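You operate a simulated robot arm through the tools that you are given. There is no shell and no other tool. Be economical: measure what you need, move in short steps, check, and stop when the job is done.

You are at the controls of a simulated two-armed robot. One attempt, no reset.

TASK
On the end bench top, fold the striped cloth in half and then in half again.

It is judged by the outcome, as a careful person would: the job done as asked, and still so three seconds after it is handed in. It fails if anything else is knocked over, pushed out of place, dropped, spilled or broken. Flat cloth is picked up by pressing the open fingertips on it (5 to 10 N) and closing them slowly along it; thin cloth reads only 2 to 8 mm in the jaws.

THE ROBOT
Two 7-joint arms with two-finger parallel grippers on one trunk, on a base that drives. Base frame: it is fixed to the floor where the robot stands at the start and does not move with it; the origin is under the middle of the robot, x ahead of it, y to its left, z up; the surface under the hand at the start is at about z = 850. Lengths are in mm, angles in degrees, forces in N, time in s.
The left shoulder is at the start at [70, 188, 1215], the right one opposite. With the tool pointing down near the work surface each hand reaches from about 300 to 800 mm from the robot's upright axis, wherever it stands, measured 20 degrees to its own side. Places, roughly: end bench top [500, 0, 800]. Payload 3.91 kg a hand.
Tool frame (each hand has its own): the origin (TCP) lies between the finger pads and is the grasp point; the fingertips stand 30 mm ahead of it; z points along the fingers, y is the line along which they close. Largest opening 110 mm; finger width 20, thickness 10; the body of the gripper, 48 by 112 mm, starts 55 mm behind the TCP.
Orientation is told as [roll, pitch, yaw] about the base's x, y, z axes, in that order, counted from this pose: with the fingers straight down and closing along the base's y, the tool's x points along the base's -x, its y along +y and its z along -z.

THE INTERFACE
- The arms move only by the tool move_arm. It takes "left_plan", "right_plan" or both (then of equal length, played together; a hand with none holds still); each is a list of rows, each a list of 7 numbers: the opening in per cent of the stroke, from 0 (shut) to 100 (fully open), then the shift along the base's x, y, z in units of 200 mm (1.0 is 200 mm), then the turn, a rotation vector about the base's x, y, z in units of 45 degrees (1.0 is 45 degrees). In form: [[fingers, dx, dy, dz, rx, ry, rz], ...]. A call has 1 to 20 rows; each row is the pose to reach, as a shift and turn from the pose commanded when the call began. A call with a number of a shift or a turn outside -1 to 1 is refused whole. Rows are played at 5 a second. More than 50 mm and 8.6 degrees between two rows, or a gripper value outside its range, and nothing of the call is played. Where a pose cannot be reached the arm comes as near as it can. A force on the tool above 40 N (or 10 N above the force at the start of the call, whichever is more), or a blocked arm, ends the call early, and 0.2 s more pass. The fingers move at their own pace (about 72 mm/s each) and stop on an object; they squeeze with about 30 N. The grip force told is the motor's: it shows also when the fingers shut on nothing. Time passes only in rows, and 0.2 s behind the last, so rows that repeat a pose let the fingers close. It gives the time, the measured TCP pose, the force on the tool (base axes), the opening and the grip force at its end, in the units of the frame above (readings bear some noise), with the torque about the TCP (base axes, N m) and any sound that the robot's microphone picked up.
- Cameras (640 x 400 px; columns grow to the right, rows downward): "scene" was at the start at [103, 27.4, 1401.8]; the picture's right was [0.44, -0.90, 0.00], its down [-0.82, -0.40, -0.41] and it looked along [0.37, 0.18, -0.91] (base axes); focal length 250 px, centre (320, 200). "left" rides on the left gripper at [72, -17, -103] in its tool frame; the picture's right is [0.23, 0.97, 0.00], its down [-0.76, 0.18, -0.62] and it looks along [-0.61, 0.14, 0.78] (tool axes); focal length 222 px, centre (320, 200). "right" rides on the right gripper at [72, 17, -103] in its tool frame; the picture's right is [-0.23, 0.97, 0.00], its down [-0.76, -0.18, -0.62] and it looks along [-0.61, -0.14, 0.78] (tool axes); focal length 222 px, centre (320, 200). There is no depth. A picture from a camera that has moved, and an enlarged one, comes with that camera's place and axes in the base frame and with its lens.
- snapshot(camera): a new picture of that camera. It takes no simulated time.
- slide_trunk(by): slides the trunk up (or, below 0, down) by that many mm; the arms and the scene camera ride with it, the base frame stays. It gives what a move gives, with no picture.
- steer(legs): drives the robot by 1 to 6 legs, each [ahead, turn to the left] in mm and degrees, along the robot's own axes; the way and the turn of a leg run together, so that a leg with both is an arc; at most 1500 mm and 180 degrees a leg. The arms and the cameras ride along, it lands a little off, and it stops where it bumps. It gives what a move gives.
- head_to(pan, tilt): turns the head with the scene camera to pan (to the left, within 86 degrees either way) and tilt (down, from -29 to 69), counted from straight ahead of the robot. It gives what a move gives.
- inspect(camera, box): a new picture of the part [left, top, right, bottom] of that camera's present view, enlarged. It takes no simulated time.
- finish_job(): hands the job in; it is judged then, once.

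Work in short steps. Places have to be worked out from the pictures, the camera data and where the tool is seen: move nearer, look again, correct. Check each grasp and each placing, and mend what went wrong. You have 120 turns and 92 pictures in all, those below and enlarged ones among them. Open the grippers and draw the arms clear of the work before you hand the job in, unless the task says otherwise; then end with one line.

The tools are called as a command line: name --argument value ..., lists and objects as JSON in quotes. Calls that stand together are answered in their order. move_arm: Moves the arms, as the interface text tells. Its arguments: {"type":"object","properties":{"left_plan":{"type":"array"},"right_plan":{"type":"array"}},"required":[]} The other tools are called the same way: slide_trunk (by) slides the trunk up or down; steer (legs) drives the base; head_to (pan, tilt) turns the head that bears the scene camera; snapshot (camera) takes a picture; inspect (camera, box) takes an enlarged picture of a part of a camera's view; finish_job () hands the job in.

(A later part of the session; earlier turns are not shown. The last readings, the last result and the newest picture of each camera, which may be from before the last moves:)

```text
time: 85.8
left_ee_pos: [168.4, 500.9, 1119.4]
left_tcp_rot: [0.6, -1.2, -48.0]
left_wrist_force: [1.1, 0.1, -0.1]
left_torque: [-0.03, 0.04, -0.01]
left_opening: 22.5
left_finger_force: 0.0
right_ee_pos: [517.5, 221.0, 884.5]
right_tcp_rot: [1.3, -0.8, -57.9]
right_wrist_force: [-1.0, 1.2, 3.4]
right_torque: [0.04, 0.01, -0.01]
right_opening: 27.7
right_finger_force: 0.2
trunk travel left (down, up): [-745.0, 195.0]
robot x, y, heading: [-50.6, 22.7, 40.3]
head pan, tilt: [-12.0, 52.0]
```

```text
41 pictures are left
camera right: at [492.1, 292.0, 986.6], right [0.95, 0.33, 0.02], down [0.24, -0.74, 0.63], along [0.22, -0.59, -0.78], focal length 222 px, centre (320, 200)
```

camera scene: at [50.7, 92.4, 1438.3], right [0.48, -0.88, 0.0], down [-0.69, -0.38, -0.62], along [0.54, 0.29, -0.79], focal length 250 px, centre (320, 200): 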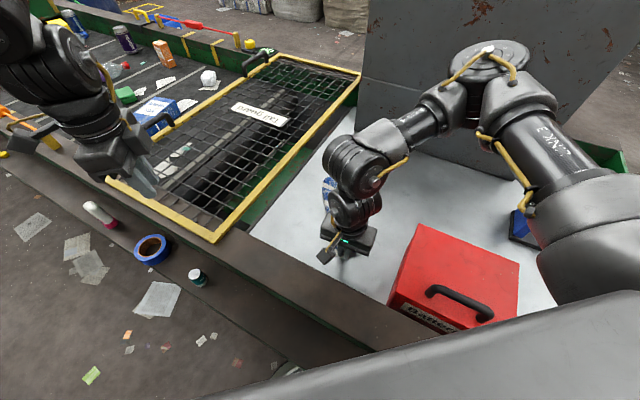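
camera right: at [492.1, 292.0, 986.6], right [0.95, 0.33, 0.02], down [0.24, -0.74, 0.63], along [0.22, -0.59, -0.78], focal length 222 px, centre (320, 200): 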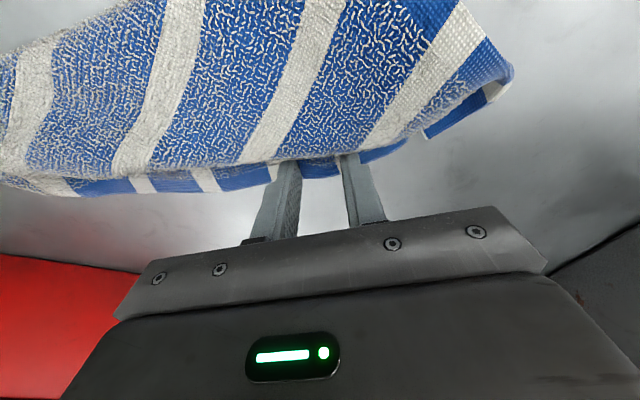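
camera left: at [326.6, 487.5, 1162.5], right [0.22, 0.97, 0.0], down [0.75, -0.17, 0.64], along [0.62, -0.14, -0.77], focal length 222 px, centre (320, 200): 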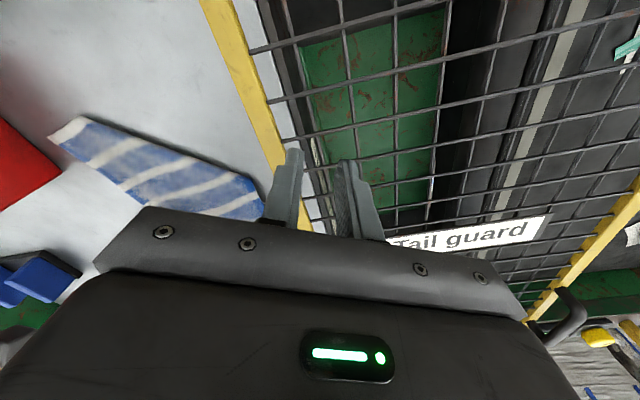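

The fingertips are on the border (3.4 N). I press 0.5 mm more, close slowly, then lift slightly and pull to the right.

move_arm --right_plan '[[25, 0, 0, -0.003, 0, 0, 0], [22, 0, 0, -0.003, 0, 0, 0], [19, 0, 0, -0.003, 0, 0, 0], [16, 0, 0, -0.003, 0, 0, 0], [13, 0, 0, -0.003, 0, 0, 0], [10, 0, 0, -0.003, 0, 0, 0], [7, 0, 0, -0.003, 0, 0, 0], [4, 0, 0, -0.003, 0, 0, 0], [0, 0, 0, -0.003, 0, 0, 0], [0, 0, 0, -0.003, 0, 0, 0], [0, 0, 0, -0.003, 0, 0, 0]]'

```text
time: 88.2
left_ee_pos: [167.6, 501.3, 1119.3]
left_tcp_rot: [0.5, -1.4, -48.0]
left_wrist_force: [0.4, 0.4, 0.5]
left_torque: [0.01, -0.02, -0.02]
left_opening: 22.2
left_finger_force: 0.0
right_ee_pos: [516.7, 221.1, 883.0]
right_tcp_rot: [1.3, -0.7, -57.9]
right_wrist_force: [0.0, -0.1, 7.2]
right_torque: [-0.02, 0.03, -0.03]
right_opening: 4.1
right_finger_force: 29.6
trunk travel left (down, up): [-745.0, 195.0]
robot x, y, heading: [-55.4, 23.6, 40.4]
head pan, tilt: [-12.0, 52.0]
```

Held. I pull it gently to the right and forward, staying low.

move_arm --right_plan '[[0, 0, 0, 0.05, 0, 0, 0], [0, 0.04, -0.07, 0.06, 0, 0, 0], [0, 0.08, -0.14, 0.06, 0, 0, 0], [0, 0.12, -0.21, 0.06, 0, 0, 0], [0, 0.17, -0.28, 0.06, 0, 0, 0], [0, 0.22, -0.35, 0.06, 0, 0, 0], [0, 0.28, -0.42, 0.06, 0, 0, 0], [0, 0.28, -0.42, 0.01, 0, 0, 0]]'

inspect --camera "scene" --box '[290, 120, 450, 270]'

snapshot --camera "right"

```text
time: 90.0
left_ee_pos: [167.5, 501.6, 1118.6]
left_tcp_rot: [0.7, -1.3, -48.0]
left_wrist_force: [-0.7, -0.1, -0.5]
left_torque: [0.0, 0.0, -0.02]
left_opening: 21.9
left_finger_force: 0.1
right_ee_pos: [572.4, 136.2, 885.9]
right_tcp_rot: [1.1, -0.8, -57.9]
right_wrist_force: [-0.1, -0.1, -0.1]
right_torque: [0.02, 0.01, -0.02]
right_opening: 4.4
right_finger_force: 29.7
trunk travel left (down, up): [-745.0, 195.0]
robot x, y, heading: [-52.5, 24.2, 40.0]
head pan, tilt: [-12.0, 52.0]
```

```text
2.67 times, centred on (370, 195) of scene
camera zoom: at [51.6, 92.3, 1438.2], right [0.48, -0.88, 0.0], down [-0.69, -0.38, -0.62], along [0.54, 0.29, -0.79], focal length 668 px, centre (187, 213)
```

zoom: 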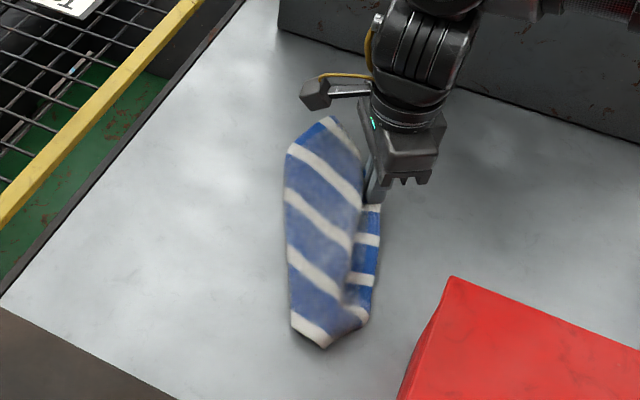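

```text
39 pictures are left
camera right: at [547.9, 207.4, 988.5], right [0.95, 0.33, 0.02], down [0.24, -0.74, 0.63], along [0.22, -0.59, -0.78], focal length 222 px, centre (320, 200)
```

right: 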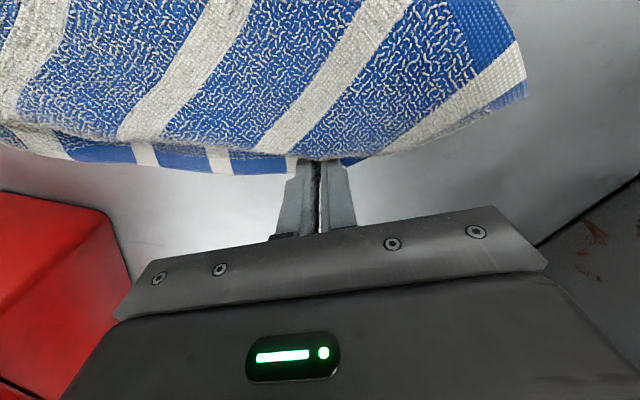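

Dragging just slides the whole light cloth. Better to use gravity: hold two adjacent corners of one long edge, one in each hand. I release here and move above the near-right corner, at about (420,84), to identify it.

move_arm --right_plan '[[15, 0, 0, 0, 0, 0, 0], [30, 0, 0, 0, 0, 0, 0], [30, 0, 0, 0.15, 0, 0, 0], [30, 0, 0, 0.35, 0, 0, -0.1], [30, -0.15, -0.02, 0.45, 0, 0, -0.2], [30, -0.35, -0.06, 0.45, 0, 0, -0.3], [30, -0.55, -0.1, 0.45, 0, 0, -0.38], [30, -0.78, -0.14, 0.45, 0, 0, -0.38], [30, -0.78, -0.16, 0.35, 0, 0, -0.38]]'

snapshot --camera "right"

inspect --camera "scene" --box '[290, 120, 450, 270]'

```text
time: 92.0
left_ee_pos: [169.1, 501.7, 1118.1]
left_tcp_rot: [0.6, -1.2, -48.1]
left_wrist_force: [-0.1, -0.3, 0.5]
left_torque: [0.0, 0.01, 0.0]
left_opening: 22.1
left_finger_force: 0.1
right_ee_pos: [416.0, 106.2, 955.9]
right_tcp_rot: [1.1, -0.7, -75.0]
right_wrist_force: [-0.4, -1.1, 0.6]
right_torque: [0.01, 0.08, 0.02]
right_opening: 32.9
right_finger_force: 0.1
trunk travel left (down, up): [-745.0, 195.0]
robot x, y, heading: [-52.4, 23.3, 40.6]
head pan, tilt: [-12.0, 52.0]
```

```text
38 pictures are left
camera right: at [412.3, 181.9, 1059.3], right [1.0, 0.03, 0.02], down [0.01, -0.78, 0.63], along [0.04, -0.63, -0.78], focal length 222 px, centre (320, 200)
```

right: 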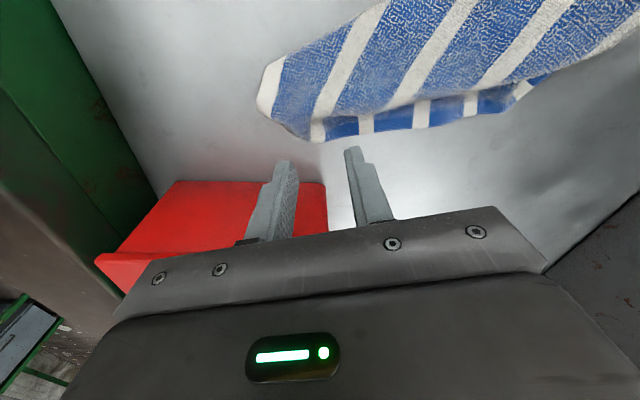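

```text
2.67 times, centred on (370, 195) of scene
camera zoom: at [53.1, 91.4, 1438.1], right [0.48, -0.88, 0.0], down [-0.69, -0.38, -0.61], along [0.54, 0.29, -0.79], focal length 668 px, centre (187, 213)
```

zoom: 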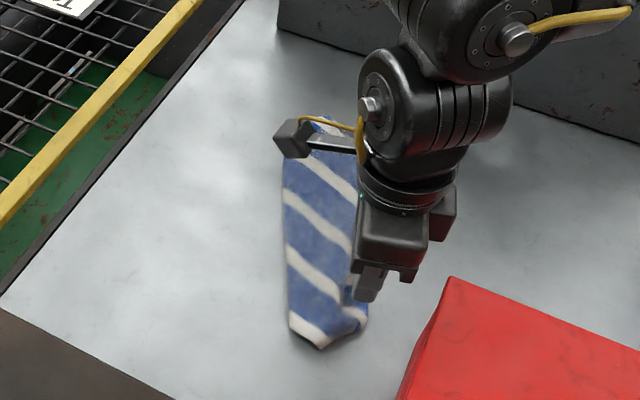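

The band's end hem, i.e. the corner of the right border, is at about (413,91). I lower onto it with the fingers straddling (425,98).

move_arm --right_plan '[[25, 0.045, -0.04, -0.1, 0, 0, 0], [25, 0.045, -0.04, -0.22, 0, 0, 0], [25, 0.045, -0.04, -0.32, 0, 0, 0], [25, 0.045, -0.04, -0.358, 0, 0, 0], [25, 0.045, -0.04, -0.362, 0, 0, 0], [25, 0.045, -0.04, -0.362, 0, 0, 0]]'

snapshot --camera "right"

```text
time: 93.4
left_ee_pos: [167.0, 500.8, 1120.3]
left_tcp_rot: [0.6, -1.3, -48.1]
left_wrist_force: [0.2, -0.2, 0.8]
left_torque: [-0.02, 0.02, 0.0]
left_opening: 21.8
left_finger_force: 0.1
right_ee_pos: [426.4, 95.7, 884.3]
right_tcp_rot: [1.2, -0.6, -75.0]
right_wrist_force: [1.2, 0.1, 12.4]
right_torque: [0.04, 0.2, -0.03]
right_opening: 26.8
right_finger_force: 0.0
trunk travel left (down, up): [-745.0, 195.0]
robot x, y, heading: [-52.2, 21.8, 40.6]
head pan, tilt: [-12.0, 52.0]
```

```text
36 pictures are left
camera right: at [421.7, 172.6, 986.6], right [1.0, 0.03, 0.02], down [0.01, -0.78, 0.63], along [0.04, -0.63, -0.78], focal length 222 px, centre (320, 200)
```

right: 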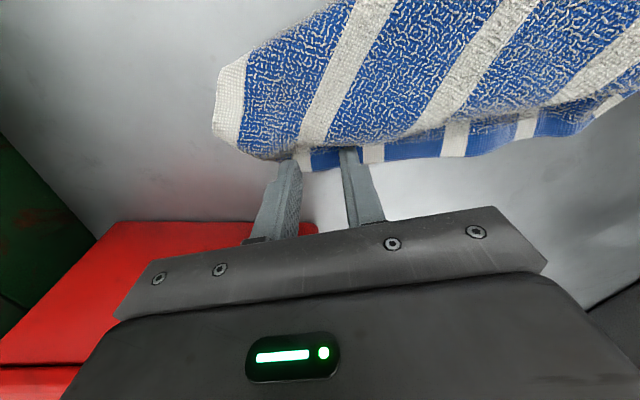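

Well placed: the fingers straddle the hem end. I ease off slightly and close slowly.

move_arm --right_plan '[[25, 0, 0.01, 0.002, 0, 0, 0], [22, 0, 0.01, 0.002, 0, 0, 0], [19, 0, 0.01, 0.002, 0, 0, 0], [16, 0, 0.01, 0.002, 0, 0, 0], [13, 0, 0.01, 0.002, 0, 0, 0], [10, 0, 0.01, 0.002, 0, 0, 0], [7, 0, 0.01, 0.002, 0, 0, 0], [4, 0, 0.01, 0.002, 0, 0, 0], [0, 0, 0.01, 0.002, 0, 0, 0], [0, 0, 0.01, 0.002, 0, 0, 0], [0, 0, 0.01, 0.1, 0, 0, 0], [0, 0.05, 0.05, 0.3, 0, 0, 0], [0, 0.1, 0.1, 0.5, 0, 0, 0]]'

snapshot --camera "right"

```text
time: 96.2
left_ee_pos: [167.4, 501.1, 1118.7]
left_tcp_rot: [0.7, -1.3, -48.0]
left_wrist_force: [-0.8, -0.9, -0.2]
left_torque: [0.01, -0.02, 0.01]
left_opening: 21.9
left_finger_force: 0.0
right_ee_pos: [446.4, 115.7, 983.6]
right_tcp_rot: [1.1, -0.8, -75.0]
right_wrist_force: [-0.5, 0.2, -0.2]
right_torque: [0.02, 0.02, 0.01]
right_opening: 3.3
right_finger_force: 29.9
trunk travel left (down, up): [-745.0, 195.0]
robot x, y, heading: [-49.6, 19.9, 40.1]
head pan, tilt: [-12.0, 52.0]
```

```text
35 pictures are left
camera right: at [442.2, 193.3, 1085.4], right [1.0, 0.03, 0.02], down [0.01, -0.78, 0.63], along [0.04, -0.63, -0.78], focal length 222 px, centre (320, 200)
```

right: 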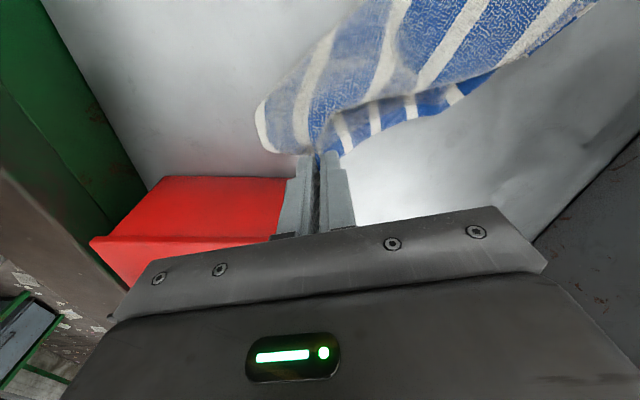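

The corner is held. I lift it high so the cloth hangs free, bringing the hand left as well, and raise the trunk so it will clear the box when I turn the base back.

move_arm --right_plan '[[0, -0.05, 0.1, 0.2, 0, 0, 0], [0, -0.1, 0.25, 0.38, 0, 0, 0], [0, -0.2, 0.4, 0.55, 0, 0, 0], [0, -0.3, 0.55, 0.7, 0, 0, 0], [0, -0.42, 0.7, 0.85, 0, 0, 0], [0, -0.55, 0.82, 1, 0, 0, 0], [0, -0.6, 0.95, 1, 0, 0, 0]]'

slide_trunk --by 150

snapshot --camera "scene"

```text
time: 97.8
left_ee_pos: [167.5, 502.7, 1118.6]
left_tcp_rot: [0.6, -1.4, -48.0]
left_wrist_force: [-0.1, -0.3, -0.4]
left_torque: [-0.02, 0.02, 0.05]
left_opening: 22.2
left_finger_force: 0.1
right_ee_pos: [326.0, 309.3, 1182.8]
right_tcp_rot: [1.1, -1.0, -75.0]
right_wrist_force: [0.5, 0.4, -0.4]
right_torque: [-0.05, -0.01, 0.03]
right_opening: 3.2
right_finger_force: 29.7
trunk travel left (down, up): [-745.0, 195.0]
robot x, y, heading: [-51.6, 27.7, 40.5]
head pan, tilt: [-12.0, 52.0]
```

```text
time: 99.6
left_ee_pos: [167.4, 501.7, 1269.0]
left_tcp_rot: [0.7, -1.3, -48.0]
left_wrist_force: [0.2, -0.8, -0.4]
left_torque: [-0.02, 0.02, -0.02]
left_opening: 21.9
left_finger_force: 0.1
right_ee_pos: [327.4, 308.4, 1332.4]
right_tcp_rot: [1.0, -0.7, -75.0]
right_wrist_force: [-0.4, 0.5, -1.2]
right_torque: [-0.01, -0.03, 0.01]
right_opening: 3.5
right_finger_force: 29.9
trunk travel left (down, up): [-895.0, 45.0]
robot x, y, heading: [-51.6, 23.4, 40.3]
head pan, tilt: [-12.0, 52.0]
```

```text
34 pictures are left
camera scene: at [51.2, 92.3, 1588.2], right [0.48, -0.88, 0.0], down [-0.69, -0.38, -0.62], along [0.54, 0.29, -0.79], focal length 250 px, centre (320, 200)
```

scene: 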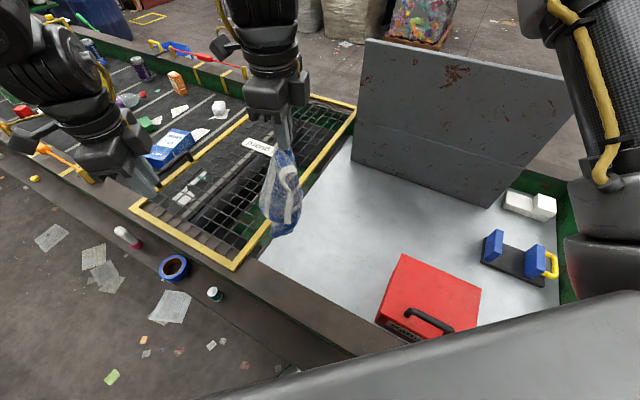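

It hangs well. I back off, turn the base right by 40 degrees to face the bench squarely, and return a little.

steer --legs '[[-40, 0], [0, -40], [25, 0]]'

head_to --pan 15 --tilt 52

snapshot --camera "scene"

```text
time: 102.7
left_ee_pos: [408.6, 226.6, 1272.7]
left_tcp_rot: [1.0, -1.3, -87.3]
left_wrist_force: [-1.4, -0.3, 0.8]
left_torque: [0.0, -0.04, -0.04]
left_opening: 22.4
left_finger_force: 0.1
right_ee_pos: [408.3, -21.7, 1335.8]
right_tcp_rot: [1.4, -0.5, -114.3]
right_wrist_force: [-0.1, 0.1, 0.5]
right_torque: [0.0, -0.02, 0.08]
right_opening: 3.1
right_finger_force: 30.1
trunk travel left (down, up): [-895.0, 45.0]
robot x, y, heading: [-56.6, -2.8, 1.1]
head pan, tilt: [-12.0, 52.0]
```

```text
time: 103.6
left_ee_pos: [415.7, 227.9, 1268.6]
left_tcp_rot: [0.5, -1.4, -87.3]
left_wrist_force: [1.0, -0.9, -0.8]
left_torque: [0.02, -0.01, -0.04]
left_opening: 21.9
left_finger_force: 0.0
right_ee_pos: [416.7, -21.0, 1332.5]
right_tcp_rot: [1.1, -0.9, -114.3]
right_wrist_force: [0.1, -0.4, -0.1]
right_torque: [-0.02, 0.02, 0.06]
right_opening: 3.4
right_finger_force: 29.8
trunk travel left (down, up): [-895.0, 45.0]
robot x, y, heading: [-60.5, -1.5, 1.0]
head pan, tilt: [15.0, 52.0]
```

```text
33 pictures are left
camera scene: at [65.0, 20.3, 1588.1], right [0.28, -0.96, 0.0], down [-0.76, -0.22, -0.61], along [0.59, 0.17, -0.79], focal length 250 px, centre (320, 200)
```

scene: 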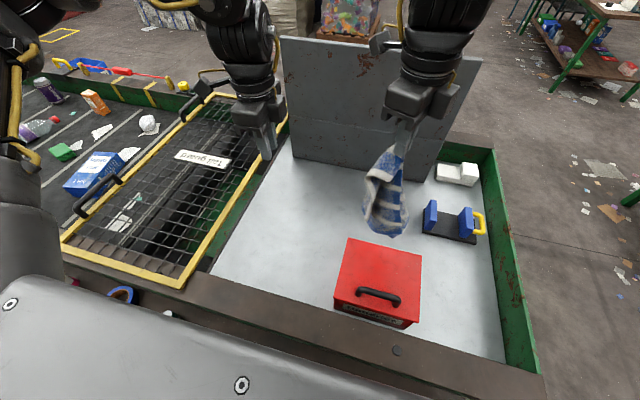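

I zoom in on the hanging cloth to find its other corners.

inspect --camera "scene" --box '[330, 120, 450, 250]'

snapshot --camera "left"

```text
3.08 times, centred on (390, 185) of scene
camera zoom: at [65.0, 20.3, 1588.1], right [0.28, -0.96, 0.0], down [-0.76, -0.22, -0.61], along [0.59, 0.17, -0.79], focal length 770 px, centre (105, 246)
```

zoom: 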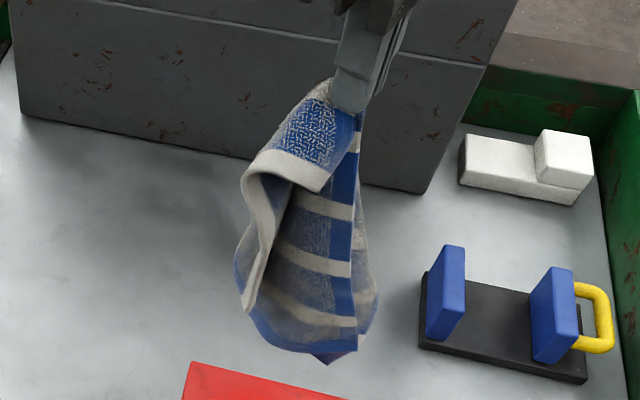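

```text
31 pictures are left
camera left: at [394.8, 302.2, 1370.5], right [0.96, 0.27, 0.0], down [0.21, -0.74, 0.64], along [0.18, -0.62, -0.77], focal length 222 px, centre (320, 200)
```

left: 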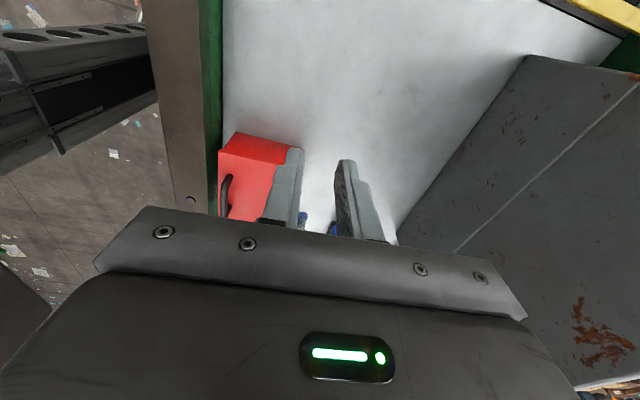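

The hanging cloth is clear: the long right border runs straight down, and the near edge hangs down the left side to a free corner (near-left) at about (400,8,1107). The left hand can take that corner in the air with its fingers horizontal, pointing right. That also shifts its wrist outward, into its reachable zone. I tilt the left hand.

move_arm --left_plan '[[40, 0, 0.05, -0.05, -0.16, 0, 0], [40, 0, 0.1, -0.1, -0.32, 0, 0], [40, 0, 0.15, -0.15, -0.48, 0, 0], [40, 0, 0.2, -0.2, -0.64, 0, 0], [40, 0, 0.25, -0.25, -0.8, 0, 0], [40, 0, 0.25, -0.3, -0.96, 0, 0]]'

move_arm --left_plan '[[40, 0, 0, -0.05, -0.16, 0, 0], [40, 0, 0, -0.1, -0.32, 0, 0], [40, 0, 0, -0.15, -0.48, 0, 0], [40, 0, 0, -0.2, -0.64, 0, 0], [40, 0, 0, -0.25, -0.8, 0, 0], [40, 0, 0, -0.3, -0.96, 0, 0]]'

snapshot --camera "scene"

```text
time: 105.0
left_ee_pos: [415.8, 278.8, 1209.2]
left_tcp_rot: [-1.9, -44.6, -86.3]
left_wrist_force: [0.1, 0.8, -0.2]
left_torque: [0.02, -0.02, -0.02]
left_opening: 44.1
left_finger_force: 0.1
right_ee_pos: [415.7, -20.7, 1332.3]
right_tcp_rot: [1.1, -0.7, -114.3]
right_wrist_force: [0.0, 0.6, -0.5]
right_torque: [-0.01, -0.02, 0.04]
right_opening: 3.3
right_finger_force: 30.5
trunk travel left (down, up): [-895.0, 45.0]
robot x, y, heading: [-57.0, -3.2, 1.2]
head pan, tilt: [15.0, 52.0]
```

```text
time: 106.4
left_ee_pos: [383.2, 284.2, 1231.4]
left_tcp_rot: [-49.5, -86.6, -39.8]
left_wrist_force: [0.0, -0.1, 0.1]
left_torque: [0.03, -0.02, -0.01]
left_opening: 44.1
left_finger_force: 0.0
left hand out of reach, approached as far as the arm can: row 4, 5, 6
right_ee_pos: [412.7, -20.4, 1334.1]
right_tcp_rot: [1.3, -0.8, -114.3]
right_wrist_force: [-0.9, 0.1, 0.1]
right_torque: [-0.03, -0.03, 0.07]
right_opening: 3.3
right_finger_force: 30.3
trunk travel left (down, up): [-895.0, 45.0]
robot x, y, heading: [-58.7, -4.1, 1.3]
head pan, tilt: [15.0, 52.0]
```

```text
30 pictures are left
camera scene: at [60.8, 21.5, 1588.5], right [0.28, -0.96, 0.0], down [-0.76, -0.22, -0.62], along [0.59, 0.17, -0.79], focal length 250 px, centre (320, 200)
```

scene: 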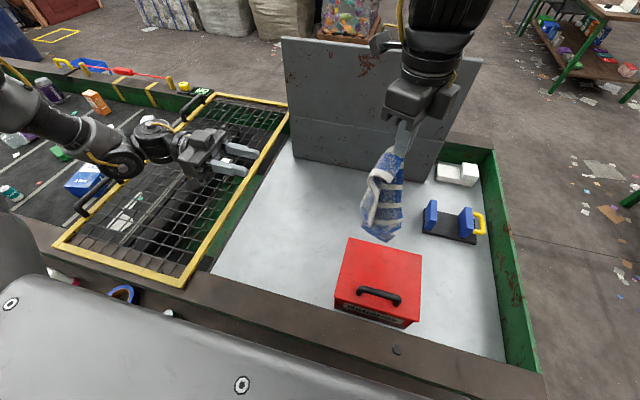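

The left hand now points horizontally to the right. I try lowering it and moving it inward, and bring the right hand with the cloth toward it.

move_arm --left_plan '[[40, 0, 0, -0.1, 0, 0, 0], [40, 0, 0, -0.2, 0, 0, 0], [40, 0, 0, -0.3, 0, 0, 0], [40, 0, -0.1, -0.4, 0, 0, 0], [40, 0, -0.2, -0.5, 0, 0, 0]]' --right_plan '[[0, 0, 0.1, 0, 0, 0, 0], [0, 0, 0.2, 0, 0, 0, 0], [0, 0, 0.3, 0, 0, 0, 0], [0, 0, 0.35, 0, 0, 0, 0], [0, 0, 0.35, 0, 0, 0, 0]]'

snapshot --camera "scene"

```text
time: 107.6
left_ee_pos: [365.2, 271.5, 1217.5]
left_tcp_rot: [-48.9, -86.5, -40.2]
left_wrist_force: [0.4, 0.3, -0.3]
left_torque: [0.0, 0.0, -0.01]
left_opening: 44.0
left_finger_force: 0.1
left hand out of reach, approached as far as the arm can: row 1, 2, 3, 4, 5
right_ee_pos: [416.8, 48.1, 1332.0]
right_tcp_rot: [1.2, -0.7, -114.3]
right_wrist_force: [0.2, -0.1, -0.1]
right_torque: [0.03, 0.04, 0.08]
right_opening: 3.6
right_finger_force: 29.2
trunk travel left (down, up): [-895.0, 45.0]
robot x, y, heading: [-59.5, -1.8, 1.0]
head pan, tilt: [15.0, 52.0]
```

```text
29 pictures are left
camera scene: at [63.9, 19.5, 1588.2], right [0.28, -0.96, 0.0], down [-0.76, -0.22, -0.62], along [0.59, 0.17, -0.79], focal length 250 px, centre (320, 200)
```

scene: 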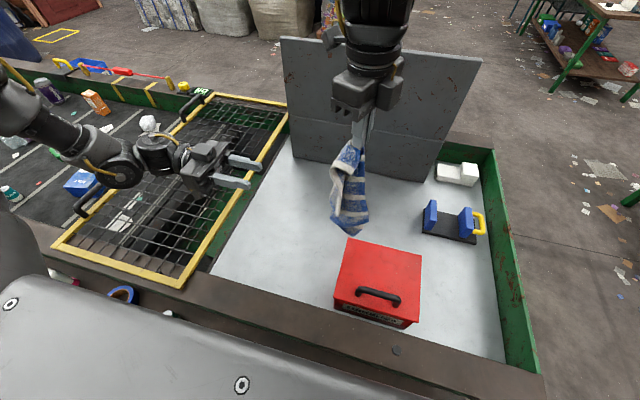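

The left hand can't come low or far enough inward for an air grasp. I go back to laying the cloth with the right arm, but in two phases: first lay the long border along +x, then swing the near edge to the right so the free corner trails on the left. I turn the base left again for that reach.

steer --legs '[[-40, 0], [0, 39], [50, 0]]'

slide_trunk --by -110

head_to --pan -15 --tilt 52

```text
time: 110.8
left_ee_pos: [87.3, 501.5, 1220.4]
left_tcp_rot: [-43.2, -86.8, -6.9]
left_wrist_force: [0.1, 1.1, 0.7]
left_torque: [0.03, 0.02, -0.02]
left_opening: 43.9
left_finger_force: 0.0
right_ee_pos: [267.5, 360.4, 1337.8]
right_tcp_rot: [1.5, -0.5, -75.0]
right_wrist_force: [-0.2, -0.2, -0.3]
right_torque: [0.0, -0.01, -0.08]
right_opening: 3.5
right_finger_force: 30.0
trunk travel left (down, up): [-895.0, 45.0]
robot x, y, heading: [-57.3, 30.3, 40.1]
head pan, tilt: [15.0, 52.0]
```

```text
time: 112.3
left_ee_pos: [91.5, 506.5, 1108.9]
left_tcp_rot: [-46.9, -86.7, -3.3]
left_wrist_force: [-0.6, -0.7, 0.8]
left_torque: [-0.02, -0.02, 0.03]
left_opening: 44.0
left_finger_force: 0.1
right_ee_pos: [271.2, 363.5, 1225.2]
right_tcp_rot: [1.3, -0.7, -75.0]
right_wrist_force: [-0.7, -1.0, -0.8]
right_torque: [0.03, -0.02, -0.08]
right_opening: 3.4
right_finger_force: 29.8
trunk travel left (down, up): [-785.0, 155.0]
robot x, y, heading: [-62.5, 29.8, 40.1]
head pan, tilt: [15.0, 52.0]
```

```text
time: 113.2
left_ee_pos: [91.5, 507.8, 1108.7]
left_tcp_rot: [-47.7, -86.8, -2.4]
left_wrist_force: [0.0, -0.2, 0.1]
left_torque: [0.05, 0.0, -0.01]
left_opening: 44.1
left_finger_force: 0.1
right_ee_pos: [270.9, 364.7, 1224.9]
right_tcp_rot: [1.4, -0.8, -75.1]
right_wrist_force: [0.4, -0.4, -0.9]
right_torque: [-0.02, 0.01, -0.09]
right_opening: 3.1
right_finger_force: 30.0
trunk travel left (down, up): [-785.0, 155.0]
robot x, y, heading: [-61.8, 29.0, 40.0]
head pan, tilt: [-15.0, 52.0]
```

I carry the hanging cloth out over the far middle of the bench.

move_arm --right_plan '[[0, 0.22, -0.08, 0, 0, 0, 0], [0, 0.44, -0.16, 0, 0, 0, 0], [0, 0.66, -0.24, 0, 0, 0, 0], [0, 0.84, -0.36, 0, 0, 0, 0], [0, 1, -0.46, 0, 0, 0, 0]]'

move_arm --right_plan '[[0, 0.2, -0.1, 0, 0, 0, 0], [0, 0.4, -0.18, 0, 0, 0, 0], [0, 0.58, -0.22, 0, 0, 0, 0], [0, 0.58, -0.22, 0, 0, 0, 0], [0, 0.58, -0.22, 0, 0, 0, 0]]'

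inspect --camera "scene" --box '[240, 60, 480, 280]'

```text
time: 114.4
left_ee_pos: [93.2, 505.6, 1109.0]
left_tcp_rot: [-46.4, -86.6, -3.7]
left_wrist_force: [0.0, 0.2, -0.6]
left_torque: [0.0, 0.02, 0.01]
left_opening: 44.0
left_finger_force: 0.0
right_ee_pos: [474.3, 269.2, 1225.2]
right_tcp_rot: [1.3, -0.6, -75.0]
right_wrist_force: [0.6, -0.1, -0.6]
right_torque: [0.03, 0.01, -0.08]
right_opening: 3.4
right_finger_force: 30.9
trunk travel left (down, up): [-785.0, 155.0]
robot x, y, heading: [-59.7, 30.1, 40.4]
head pan, tilt: [-15.0, 52.0]
```

```text
time: 115.6
left_ee_pos: [92.9, 505.1, 1110.2]
left_tcp_rot: [-47.0, -86.8, -3.0]
left_wrist_force: [-0.5, 0.5, 0.0]
left_torque: [-0.01, -0.01, 0.0]
left_opening: 43.9
left_finger_force: 0.2
right_ee_pos: [589.3, 225.3, 1224.8]
right_tcp_rot: [1.4, -0.6, -75.1]
right_wrist_force: [0.6, 0.0, 0.3]
right_torque: [-0.03, -0.01, -0.08]
right_opening: 3.2
right_finger_force: 29.5
trunk travel left (down, up): [-785.0, 155.0]
robot x, y, heading: [-60.1, 28.1, 40.1]
head pan, tilt: [-15.0, 52.0]
```

```text
1.82 times, centred on (360, 170) of scene
camera zoom: at [46.1, 93.6, 1478.3], right [0.43, -0.9, 0.0], down [-0.71, -0.34, -0.62], along [0.56, 0.26, -0.79], focal length 455 px, centre (247, 254)
```

zoom: 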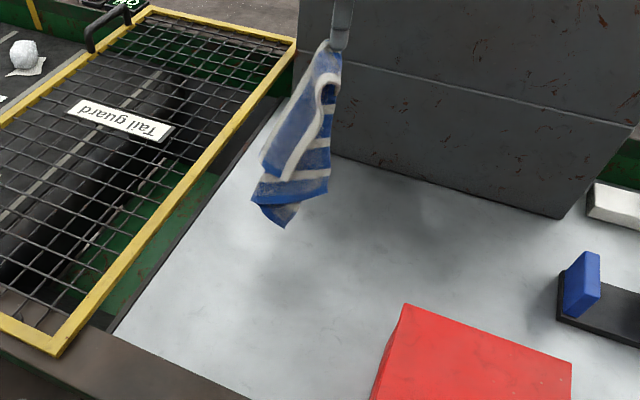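

It hangs well, with the free corner on the robot side. Phase 1: lower while coming straight back. Phase 2: swing right and down.

move_arm --right_plan '[[0, -0.02, 0.01, -0.12, 0, 0, 0], [0, -0.1, 0.03, -0.24, 0, 0, 0], [0, -0.22, 0.06, -0.36, 0, 0, 0], [0, -0.36, 0.1, -0.48, 0, 0, 0], [0, -0.5, 0.13, -0.58, 0, 0, 0], [0, -0.65, 0.16, -0.68, 0, 0, 0], [0, -0.78, 0.18, -0.76, 0, 0, 0]]'

move_arm --right_plan '[[0, -0.04, -0.12, -0.12, 0, 0, 0], [0, -0.09, -0.27, -0.26, 0, 0, 0], [0, -0.14, -0.42, -0.4, 0, 0, 0], [0, -0.2, -0.56, -0.54, 0, 0, 0], [0, -0.26, -0.68, -0.68, 0, 0, 0], [0, -0.32, -0.78, -0.82, 0, 0, 0], [0, -0.38, -0.84, -0.9, 0, 0, 0], [0, -0.46, -0.84, -0.9, 0, 0, 0], [0, -0.52, -0.84, -0.9, 0, 0, 0]]'

snapshot --camera "right"

inspect --camera "scene" --box '[240, 100, 480, 280]'

```text
time: 117.2
left_ee_pos: [92.7, 507.3, 1109.0]
left_tcp_rot: [-48.1, -86.7, -2.0]
left_wrist_force: [-0.2, -0.7, 0.0]
left_torque: [0.01, 0.02, 0.02]
left_opening: 44.1
left_finger_force: 0.1
right_ee_pos: [430.6, 263.8, 1071.5]
right_tcp_rot: [1.4, -0.7, -75.1]
right_wrist_force: [-1.1, 0.2, -0.1]
right_torque: [-0.02, -0.03, -0.08]
right_opening: 3.3
right_finger_force: 30.2
trunk travel left (down, up): [-785.0, 155.0]
robot x, y, heading: [-62.0, 28.0, 40.1]
head pan, tilt: [-15.0, 52.0]
```

```text
time: 119.2
left_ee_pos: [92.1, 506.6, 1108.2]
left_tcp_rot: [-47.7, -86.7, -2.3]
left_wrist_force: [-0.7, 0.0, -0.7]
left_torque: [0.01, -0.01, 0.03]
left_opening: 43.6
left_finger_force: 0.0
right_ee_pos: [325.5, 97.2, 893.2]
right_tcp_rot: [1.4, -0.7, -75.1]
right_wrist_force: [0.1, -0.1, 0.2]
right_torque: [0.02, -0.02, -0.07]
right_opening: 3.1
right_finger_force: 30.1
trunk travel left (down, up): [-785.0, 155.0]
robot x, y, heading: [-61.0, 29.0, 40.2]
head pan, tilt: [-15.0, 52.0]
```

```text
27 pictures are left
camera right: at [322.5, 173.4, 995.8], right [1.0, 0.03, 0.03], down [0.01, -0.78, 0.63], along [0.04, -0.63, -0.78], focal length 222 px, centre (320, 200)
```

right: 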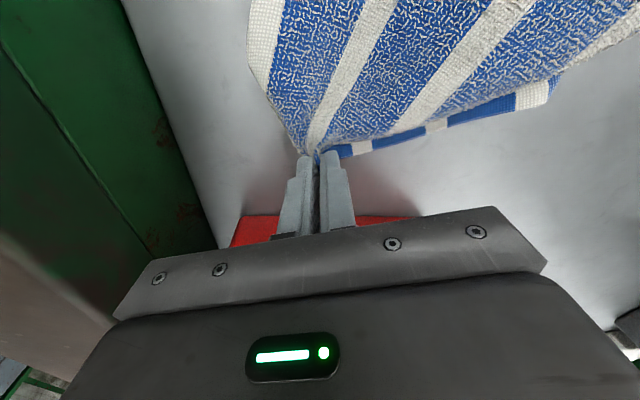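

```text
2.22 times, centred on (360, 190) of scene
camera zoom: at [45.4, 94.7, 1478.2], right [0.43, -0.9, 0.0], down [-0.71, -0.34, -0.62], along [0.56, 0.26, -0.79], focal length 556 px, centre (231, 222)
```

zoom: 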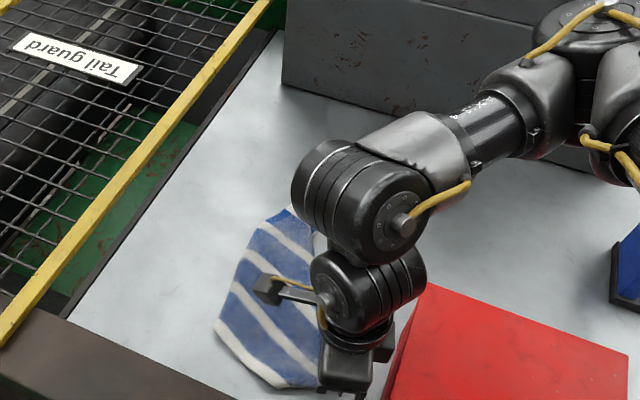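

Much better: the cloth is spread out with the near edge visible out to about (333,249). I lower, release, lift straight up and clear the view.

move_arm --right_plan '[[0, 0, 0, -0.045, 0, 0, 0], [12, 0, 0, -0.045, 0, 0, 0], [25, 0, 0, -0.045, 0, 0, 0], [40, 0, 0, -0.045, 0, 0, 0], [40, 0, 0, -0.01, 0, 0, 0], [40, 0, 0, 0.1, 0, 0, 0], [40, 0, 0, 0.3, 0, 0, 0], [40, 0, 0, 0.5, 0, 0, 0], [40, 0, 0, 0.72, 0, 0, 0], [40, 0.15, -0.15, 0.8, 0, 0, 0], [40, 0.35, -0.25, 0.85, 0, 0, 0], [40, 0.55, -0.35, 0.85, 0, 0, 0], [40, 0.7, -0.5, 0.85, 0, 0, 0], [40, 0.8, -0.7, 0.85, 0, 0, 0]]'

inspect --camera "scene" --box '[270, 130, 430, 270]'

```text
time: 122.2
left_ee_pos: [95.1, 500.4, 1111.0]
left_tcp_rot: [-42.9, -86.6, -7.2]
left_wrist_force: [0.0, -0.3, 0.6]
left_torque: [0.03, 0.02, 0.01]
left_opening: 44.2
left_finger_force: 0.0
right_ee_pos: [489.3, -48.7, 1062.6]
right_tcp_rot: [1.3, -0.4, -75.0]
right_wrist_force: [0.1, -0.3, -0.3]
right_torque: [0.05, -0.01, 0.02]
right_opening: 44.0
right_finger_force: 0.1
right hand out of reach, approached as far as the arm can: row 10
trunk travel left (down, up): [-785.0, 155.0]
robot x, y, heading: [-59.7, 25.0, 40.2]
head pan, tilt: [-15.0, 52.0]
```

```text
2.86 times, centred on (350, 200) of scene
camera zoom: at [48.8, 87.3, 1478.4], right [0.43, -0.91, -0.01], down [-0.71, -0.33, -0.62], along [0.56, 0.27, -0.79], focal length 716 px, centre (234, 200)
```

zoom: 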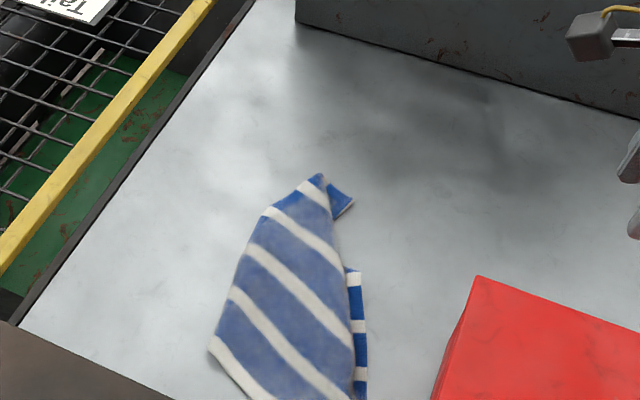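

inspect --camera "scene" --box '[290, 170, 410, 310]'

```text
2.86 times, centred on (350, 240) of scene
camera zoom: at [48.8, 87.3, 1478.4], right [0.43, -0.91, -0.01], down [-0.71, -0.33, -0.62], along [0.56, 0.27, -0.79], focal length 716 px, centre (234, 86)
```

zoom: 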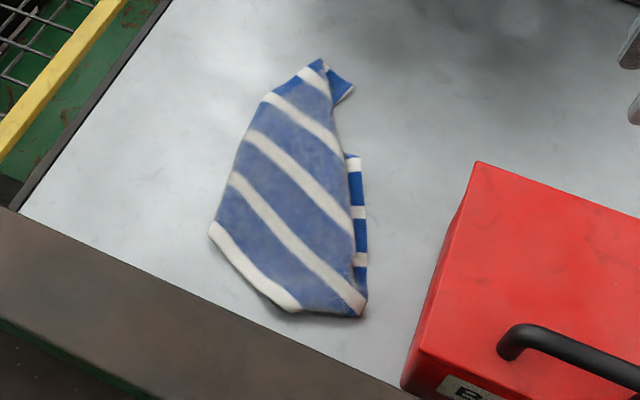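

I take a closer look at the far end and right band to work out which real corners are exposed.

inspect --camera "scene" --box '[300, 185, 380, 285]'

```text
4.00 times, centred on (340, 235) of scene
camera zoom: at [48.8, 87.3, 1478.4], right [0.43, -0.91, -0.01], down [-0.71, -0.33, -0.62], along [0.56, 0.27, -0.79], focal length 1002 px, centre (240, 60)
```

zoom: 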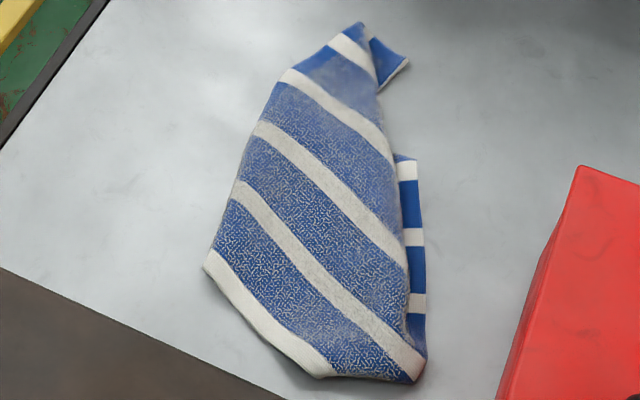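

The band on the right ends in a true far corner at about (463,152), exposed and single-layer. I'll take that corner and re-lay the cloth. I move the right hand over it and descend close.

move_arm --right_plan '[[22, -0.04, 0.2, 0, 0, 0, 0], [22, -0.08, 0.4, 0, 0, 0, 0], [22, -0.12, 0.6, 0, 0, 0, 0], [22, -0.16, 0.8, 0, 0, 0, 0], [22, -0.2, 0.98, -0.02, 0, 0, 0], [22, -0.2, 0.98, -0.22, 0, 0, 0], [22, -0.2, 0.98, -0.44, 0, 0, 0], [22, -0.2, 0.98, -0.66, 0, 0, 0], [22, -0.2, 0.98, -0.8, 0, 0, 0]]'

snapshot --camera "right"

```text
time: 124.2
left_ee_pos: [92.5, 506.4, 1109.7]
left_tcp_rot: [-47.3, -86.6, -2.7]
left_wrist_force: [-0.1, -0.2, -0.1]
left_torque: [-0.01, 0.0, -0.03]
left_opening: 44.0
left_finger_force: 0.0
right_ee_pos: [448.6, 153.4, 903.9]
right_tcp_rot: [1.4, -0.6, -75.2]
right_wrist_force: [-0.5, 0.0, 0.3]
right_torque: [-0.03, 0.01, -0.01]
right_opening: 24.2
right_finger_force: 0.1
trunk travel left (down, up): [-785.0, 155.0]
robot x, y, heading: [-59.4, 25.3, 40.2]
head pan, tilt: [-15.0, 52.0]
```

```text
22 pictures are left
camera right: at [444.7, 229.5, 1006.0], right [1.0, 0.03, 0.03], down [0.01, -0.78, 0.63], along [0.04, -0.63, -0.78], focal length 222 px, centre (320, 200)
```

right: 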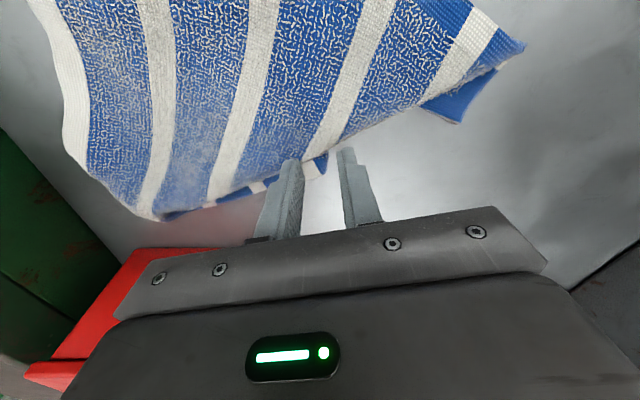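

The band's corner is at about (455,141). I shift -12 mm in x and -15 mm in y, narrow the opening, lower to contact, and close.

move_arm --right_plan '[[18, -0.056, -0.076, 0, 0, 0, 0], [18, -0.056, -0.076, -0.05, 0, 0, 0], [18, -0.056, -0.076, -0.09, 0, 0, 0], [18, -0.056, -0.076, -0.099, 0, 0, 0], [18, -0.056, -0.076, -0.103, 0, 0, 0], [18, -0.056, -0.076, -0.103, 0, 0, 0]]'

```text
time: 125.6
left_ee_pos: [90.9, 505.4, 1109.1]
left_tcp_rot: [-46.7, -86.8, -3.3]
left_wrist_force: [0.0, -1.1, 0.5]
left_torque: [-0.03, 0.03, -0.01]
left_opening: 43.8
left_finger_force: 0.1
right_ee_pos: [435.9, 137.4, 884.8]
right_tcp_rot: [1.6, -0.5, -75.1]
right_wrist_force: [3.8, -0.8, 27.5]
right_torque: [0.18, 0.17, -0.04]
right_opening: 18.8
right_finger_force: 0.1
trunk travel left (down, up): [-785.0, 155.0]
robot x, y, heading: [-59.1, 26.7, 40.0]
head pan, tilt: [-15.0, 52.0]
```

Pressing too hard at 27 N; I ease up 1.8 mm and close slowly, then lift a little.

move_arm --right_plan '[[18, 0, 0, 0.009, 0, 0, 0], [18, 0, 0, 0.009, 0, 0, 0], [16, 0, 0, 0.009, 0, 0, 0], [14, 0, 0, 0.009, 0, 0, 0], [12, 0, 0, 0.009, 0, 0, 0], [10, 0, 0, 0.009, 0, 0, 0], [8, 0, 0, 0.009, 0, 0, 0], [6, 0, 0, 0.009, 0, 0, 0], [4, 0, 0, 0.009, 0, 0, 0], [2, 0, 0, 0.009, 0, 0, 0], [0, 0, 0, 0.009, 0, 0, 0], [0, 0, 0, 0.009, 0, 0, 0], [0, 0, 0, 0.1, 0, 0, 0], [0, 0, 0, 0.3, 0, 0, 0]]'

snapshot --camera "right"

```text
time: 128.6
left_ee_pos: [90.7, 505.3, 1108.9]
left_tcp_rot: [-47.3, -86.8, -2.8]
left_wrist_force: [0.4, 0.1, 0.3]
left_torque: [-0.02, 0.03, 0.01]
left_opening: 43.9
left_finger_force: 0.0
right_ee_pos: [436.9, 137.5, 941.7]
right_tcp_rot: [1.4, -0.7, -74.9]
right_wrist_force: [-0.3, -0.1, 0.2]
right_torque: [0.0, -0.02, 0.03]
right_opening: 2.2
right_finger_force: 29.2
trunk travel left (down, up): [-785.0, 155.0]
robot x, y, heading: [-57.5, 28.9, 40.3]
head pan, tilt: [-15.0, 52.0]
```

```text
21 pictures are left
camera right: at [432.4, 213.4, 1044.1], right [1.0, 0.03, 0.03], down [0.01, -0.78, 0.63], along [0.04, -0.63, -0.78], focal length 222 px, centre (320, 200)
```

right: 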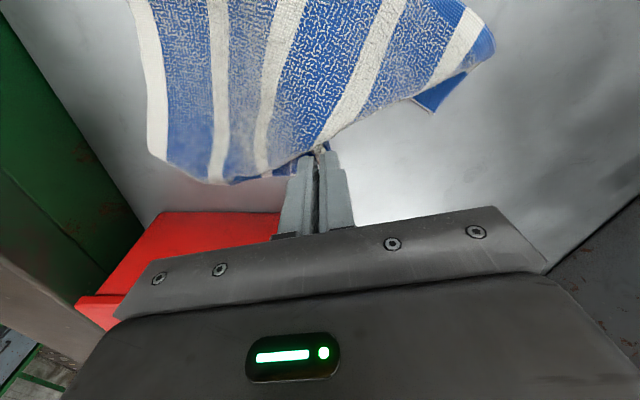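

Held (2.2 mm). I lift it all the way up while moving left.

move_arm --right_plan '[[0, 0, 0.02, 0.2, 0, 0, 0], [0, 0, 0.08, 0.42, 0, 0, 0], [0, 0, 0.18, 0.62, 0, 0, 0], [0, 0, 0.3, 0.82, 0, 0, 0], [0, 0, 0.45, 1, 0, 0, 0]]'

move_arm --right_plan '[[0, 0, 0.12, 0.2, 0, 0, 0], [0, 0, 0.25, 0.4, 0, 0, 0], [0, -0.02, 0.45, 0.45, 0, 0, 0], [0, -0.05, 0.62, 0.45, 0, 0, 0], [0, -0.05, 0.62, 0.45, 0, 0, 0], [0, -0.05, 0.62, 0.45, 0, 0, 0]]'

inspect --camera "scene" --box '[200, 80, 380, 260]'

```text
time: 129.8
left_ee_pos: [91.5, 508.1, 1107.1]
left_tcp_rot: [-48.8, -86.8, -1.2]
left_wrist_force: [-0.7, 0.3, 0.3]
left_torque: [0.03, -0.02, 0.0]
left_opening: 43.9
left_finger_force: 0.0
right_ee_pos: [435.4, 229.8, 1144.2]
right_tcp_rot: [1.4, -0.8, -75.0]
right_wrist_force: [-0.6, 0.2, 0.0]
right_torque: [0.0, -0.02, 0.02]
right_opening: 2.4
right_finger_force: 29.7
trunk travel left (down, up): [-785.0, 155.0]
robot x, y, heading: [-58.8, 28.3, 40.2]
head pan, tilt: [-15.0, 52.0]
```

```text
time: 131.2
left_ee_pos: [93.6, 506.4, 1108.8]
left_tcp_rot: [-47.3, -86.7, -2.8]
left_wrist_force: [-0.3, -0.2, -0.6]
left_torque: [-0.01, -0.01, -0.02]
left_opening: 44.2
left_finger_force: 0.1
right_ee_pos: [429.7, 351.4, 1233.2]
right_tcp_rot: [1.4, -0.7, -75.1]
right_wrist_force: [-0.4, -0.1, -0.4]
right_torque: [0.02, -0.02, -0.03]
right_opening: 2.6
right_finger_force: 30.2
trunk travel left (down, up): [-785.0, 155.0]
robot x, y, heading: [-59.2, 27.7, 40.3]
head pan, tilt: [-15.0, 52.0]
```

```text
2.22 times, centred on (290, 170) of scene
camera zoom: at [46.7, 93.7, 1478.2], right [0.43, -0.9, 0.0], down [-0.71, -0.34, -0.62], along [0.56, 0.26, -0.79], focal length 556 px, centre (387, 267)
```

zoom: 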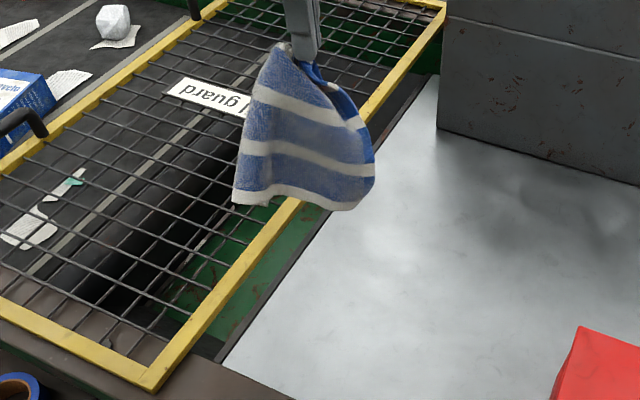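

Interesting: the cloth now hangs with its near hem straight along the bottom, spread facing the robot, and a shorter flap behind. I'll set the hem down near the robot, lay the sheet away from it, and drop the back flap ahead by coming down while moving back slightly.

move_arm --right_plan '[[0, -0.12, -0.15, 0, 0, 0, 0], [0, -0.25, -0.3, 0, 0, 0, 0], [0, -0.38, -0.46, 0, 0, 0, 0], [0, -0.38, -0.48, -0.2, 0, 0, 0], [0, -0.38, -0.48, -0.4, 0, 0, 0], [0, -0.38, -0.48, -0.6, 0, 0, 0], [0, -0.38, -0.48, -0.7, 0, 0, 0], [0, -0.38, -0.48, -0.7, 0, 0, 0]]'

inspect --camera "scene" --box '[250, 130, 430, 310]'

```text
time: 133.0
left_ee_pos: [92.5, 507.2, 1108.9]
left_tcp_rot: [-47.5, -86.7, -2.6]
left_wrist_force: [0.6, -0.2, -0.4]
left_torque: [0.0, 0.02, -0.01]
left_opening: 43.7
left_finger_force: 0.1
right_ee_pos: [349.9, 255.1, 1091.6]
right_tcp_rot: [1.4, -0.5, -75.1]
right_wrist_force: [-0.5, -0.7, -0.5]
right_torque: [0.02, -0.01, 0.0]
right_opening: 2.0
right_finger_force: 29.7
trunk travel left (down, up): [-785.0, 155.0]
robot x, y, heading: [-63.4, 29.1, 40.4]
head pan, tilt: [-15.0, 52.0]
```

```text
2.22 times, centred on (340, 220) of scene
camera zoom: at [45.3, 94.2, 1478.3], right [0.43, -0.9, 0.0], down [-0.71, -0.34, -0.62], along [0.56, 0.26, -0.79], focal length 556 px, centre (276, 156)
```

zoom: 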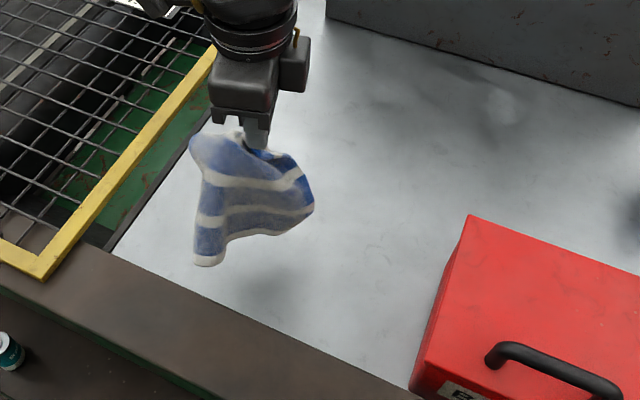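

The hem is about to touch. I lay the sheet away from the robot along an arc, then descend and come back slightly.

move_arm --right_plan '[[0, 0.08, -0.02, -0.08, 0, 0, 0], [0, 0.2, -0.04, -0.12, 0, 0, 0], [0, 0.35, -0.06, -0.16, 0, 0, 0], [0, 0.55, -0.08, -0.22, 0, 0, 0], [0, 0.75, -0.1, -0.32, 0, 0, 0], [0, 0.93, -0.1, -0.42, 0, 0, 0]]'

move_arm --right_plan '[[0, 0.12, 0, -0.03, 0, 0, 0], [0, 0.12, 0, -0.2, 0, 0, 0], [0, 0.06, 0, -0.38, 0, 0, 0], [0, -0.04, 0, -0.52, 0, 0, 0], [0, -0.1, 0, -0.6, 0, 0, 0]]'

inspect --camera "scene" --box '[250, 130, 430, 310]'

```text
time: 134.4
left_ee_pos: [93.5, 507.7, 1108.0]
left_tcp_rot: [-47.9, -86.5, -2.2]
left_wrist_force: [-0.2, 0.1, -0.3]
left_torque: [0.0, 0.02, 0.02]
left_opening: 43.9
left_finger_force: 0.0
right_ee_pos: [538.2, 234.7, 1009.0]
right_tcp_rot: [1.3, -0.7, -75.0]
right_wrist_force: [-0.2, 0.3, -0.3]
right_torque: [-0.02, 0.02, 0.02]
right_opening: 2.3
right_finger_force: 29.9
trunk travel left (down, up): [-785.0, 155.0]
robot x, y, heading: [-58.8, 31.8, 40.0]
head pan, tilt: [-15.0, 52.0]
```

```text
time: 135.6
left_ee_pos: [88.7, 506.0, 1110.2]
left_tcp_rot: [-46.0, -86.8, -4.1]
left_wrist_force: [-0.1, -0.4, 0.5]
left_torque: [-0.04, 0.04, 0.01]
left_opening: 43.9
left_finger_force: 0.0
right_ee_pos: [515.2, 235.7, 894.3]
right_tcp_rot: [1.7, -0.3, -75.1]
right_wrist_force: [5.8, 2.2, 27.7]
right_torque: [0.25, -0.31, -0.04]
right_opening: 2.3
right_finger_force: 30.0
trunk travel left (down, up): [-785.0, 155.0]
robot x, y, heading: [-63.8, 28.3, 40.0]
head pan, tilt: [-15.0, 52.0]
```

```text
2.22 times, centred on (340, 220) of scene
camera zoom: at [41.9, 92.4, 1479.4], right [0.43, -0.9, 0.0], down [-0.71, -0.34, -0.62], along [0.56, 0.26, -0.79], focal length 556 px, centre (276, 156)
```

zoom: 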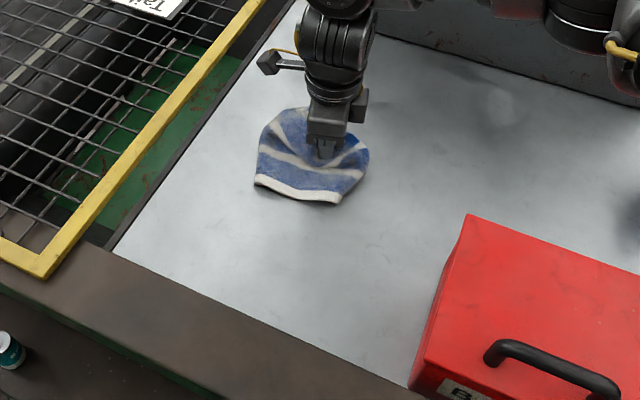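

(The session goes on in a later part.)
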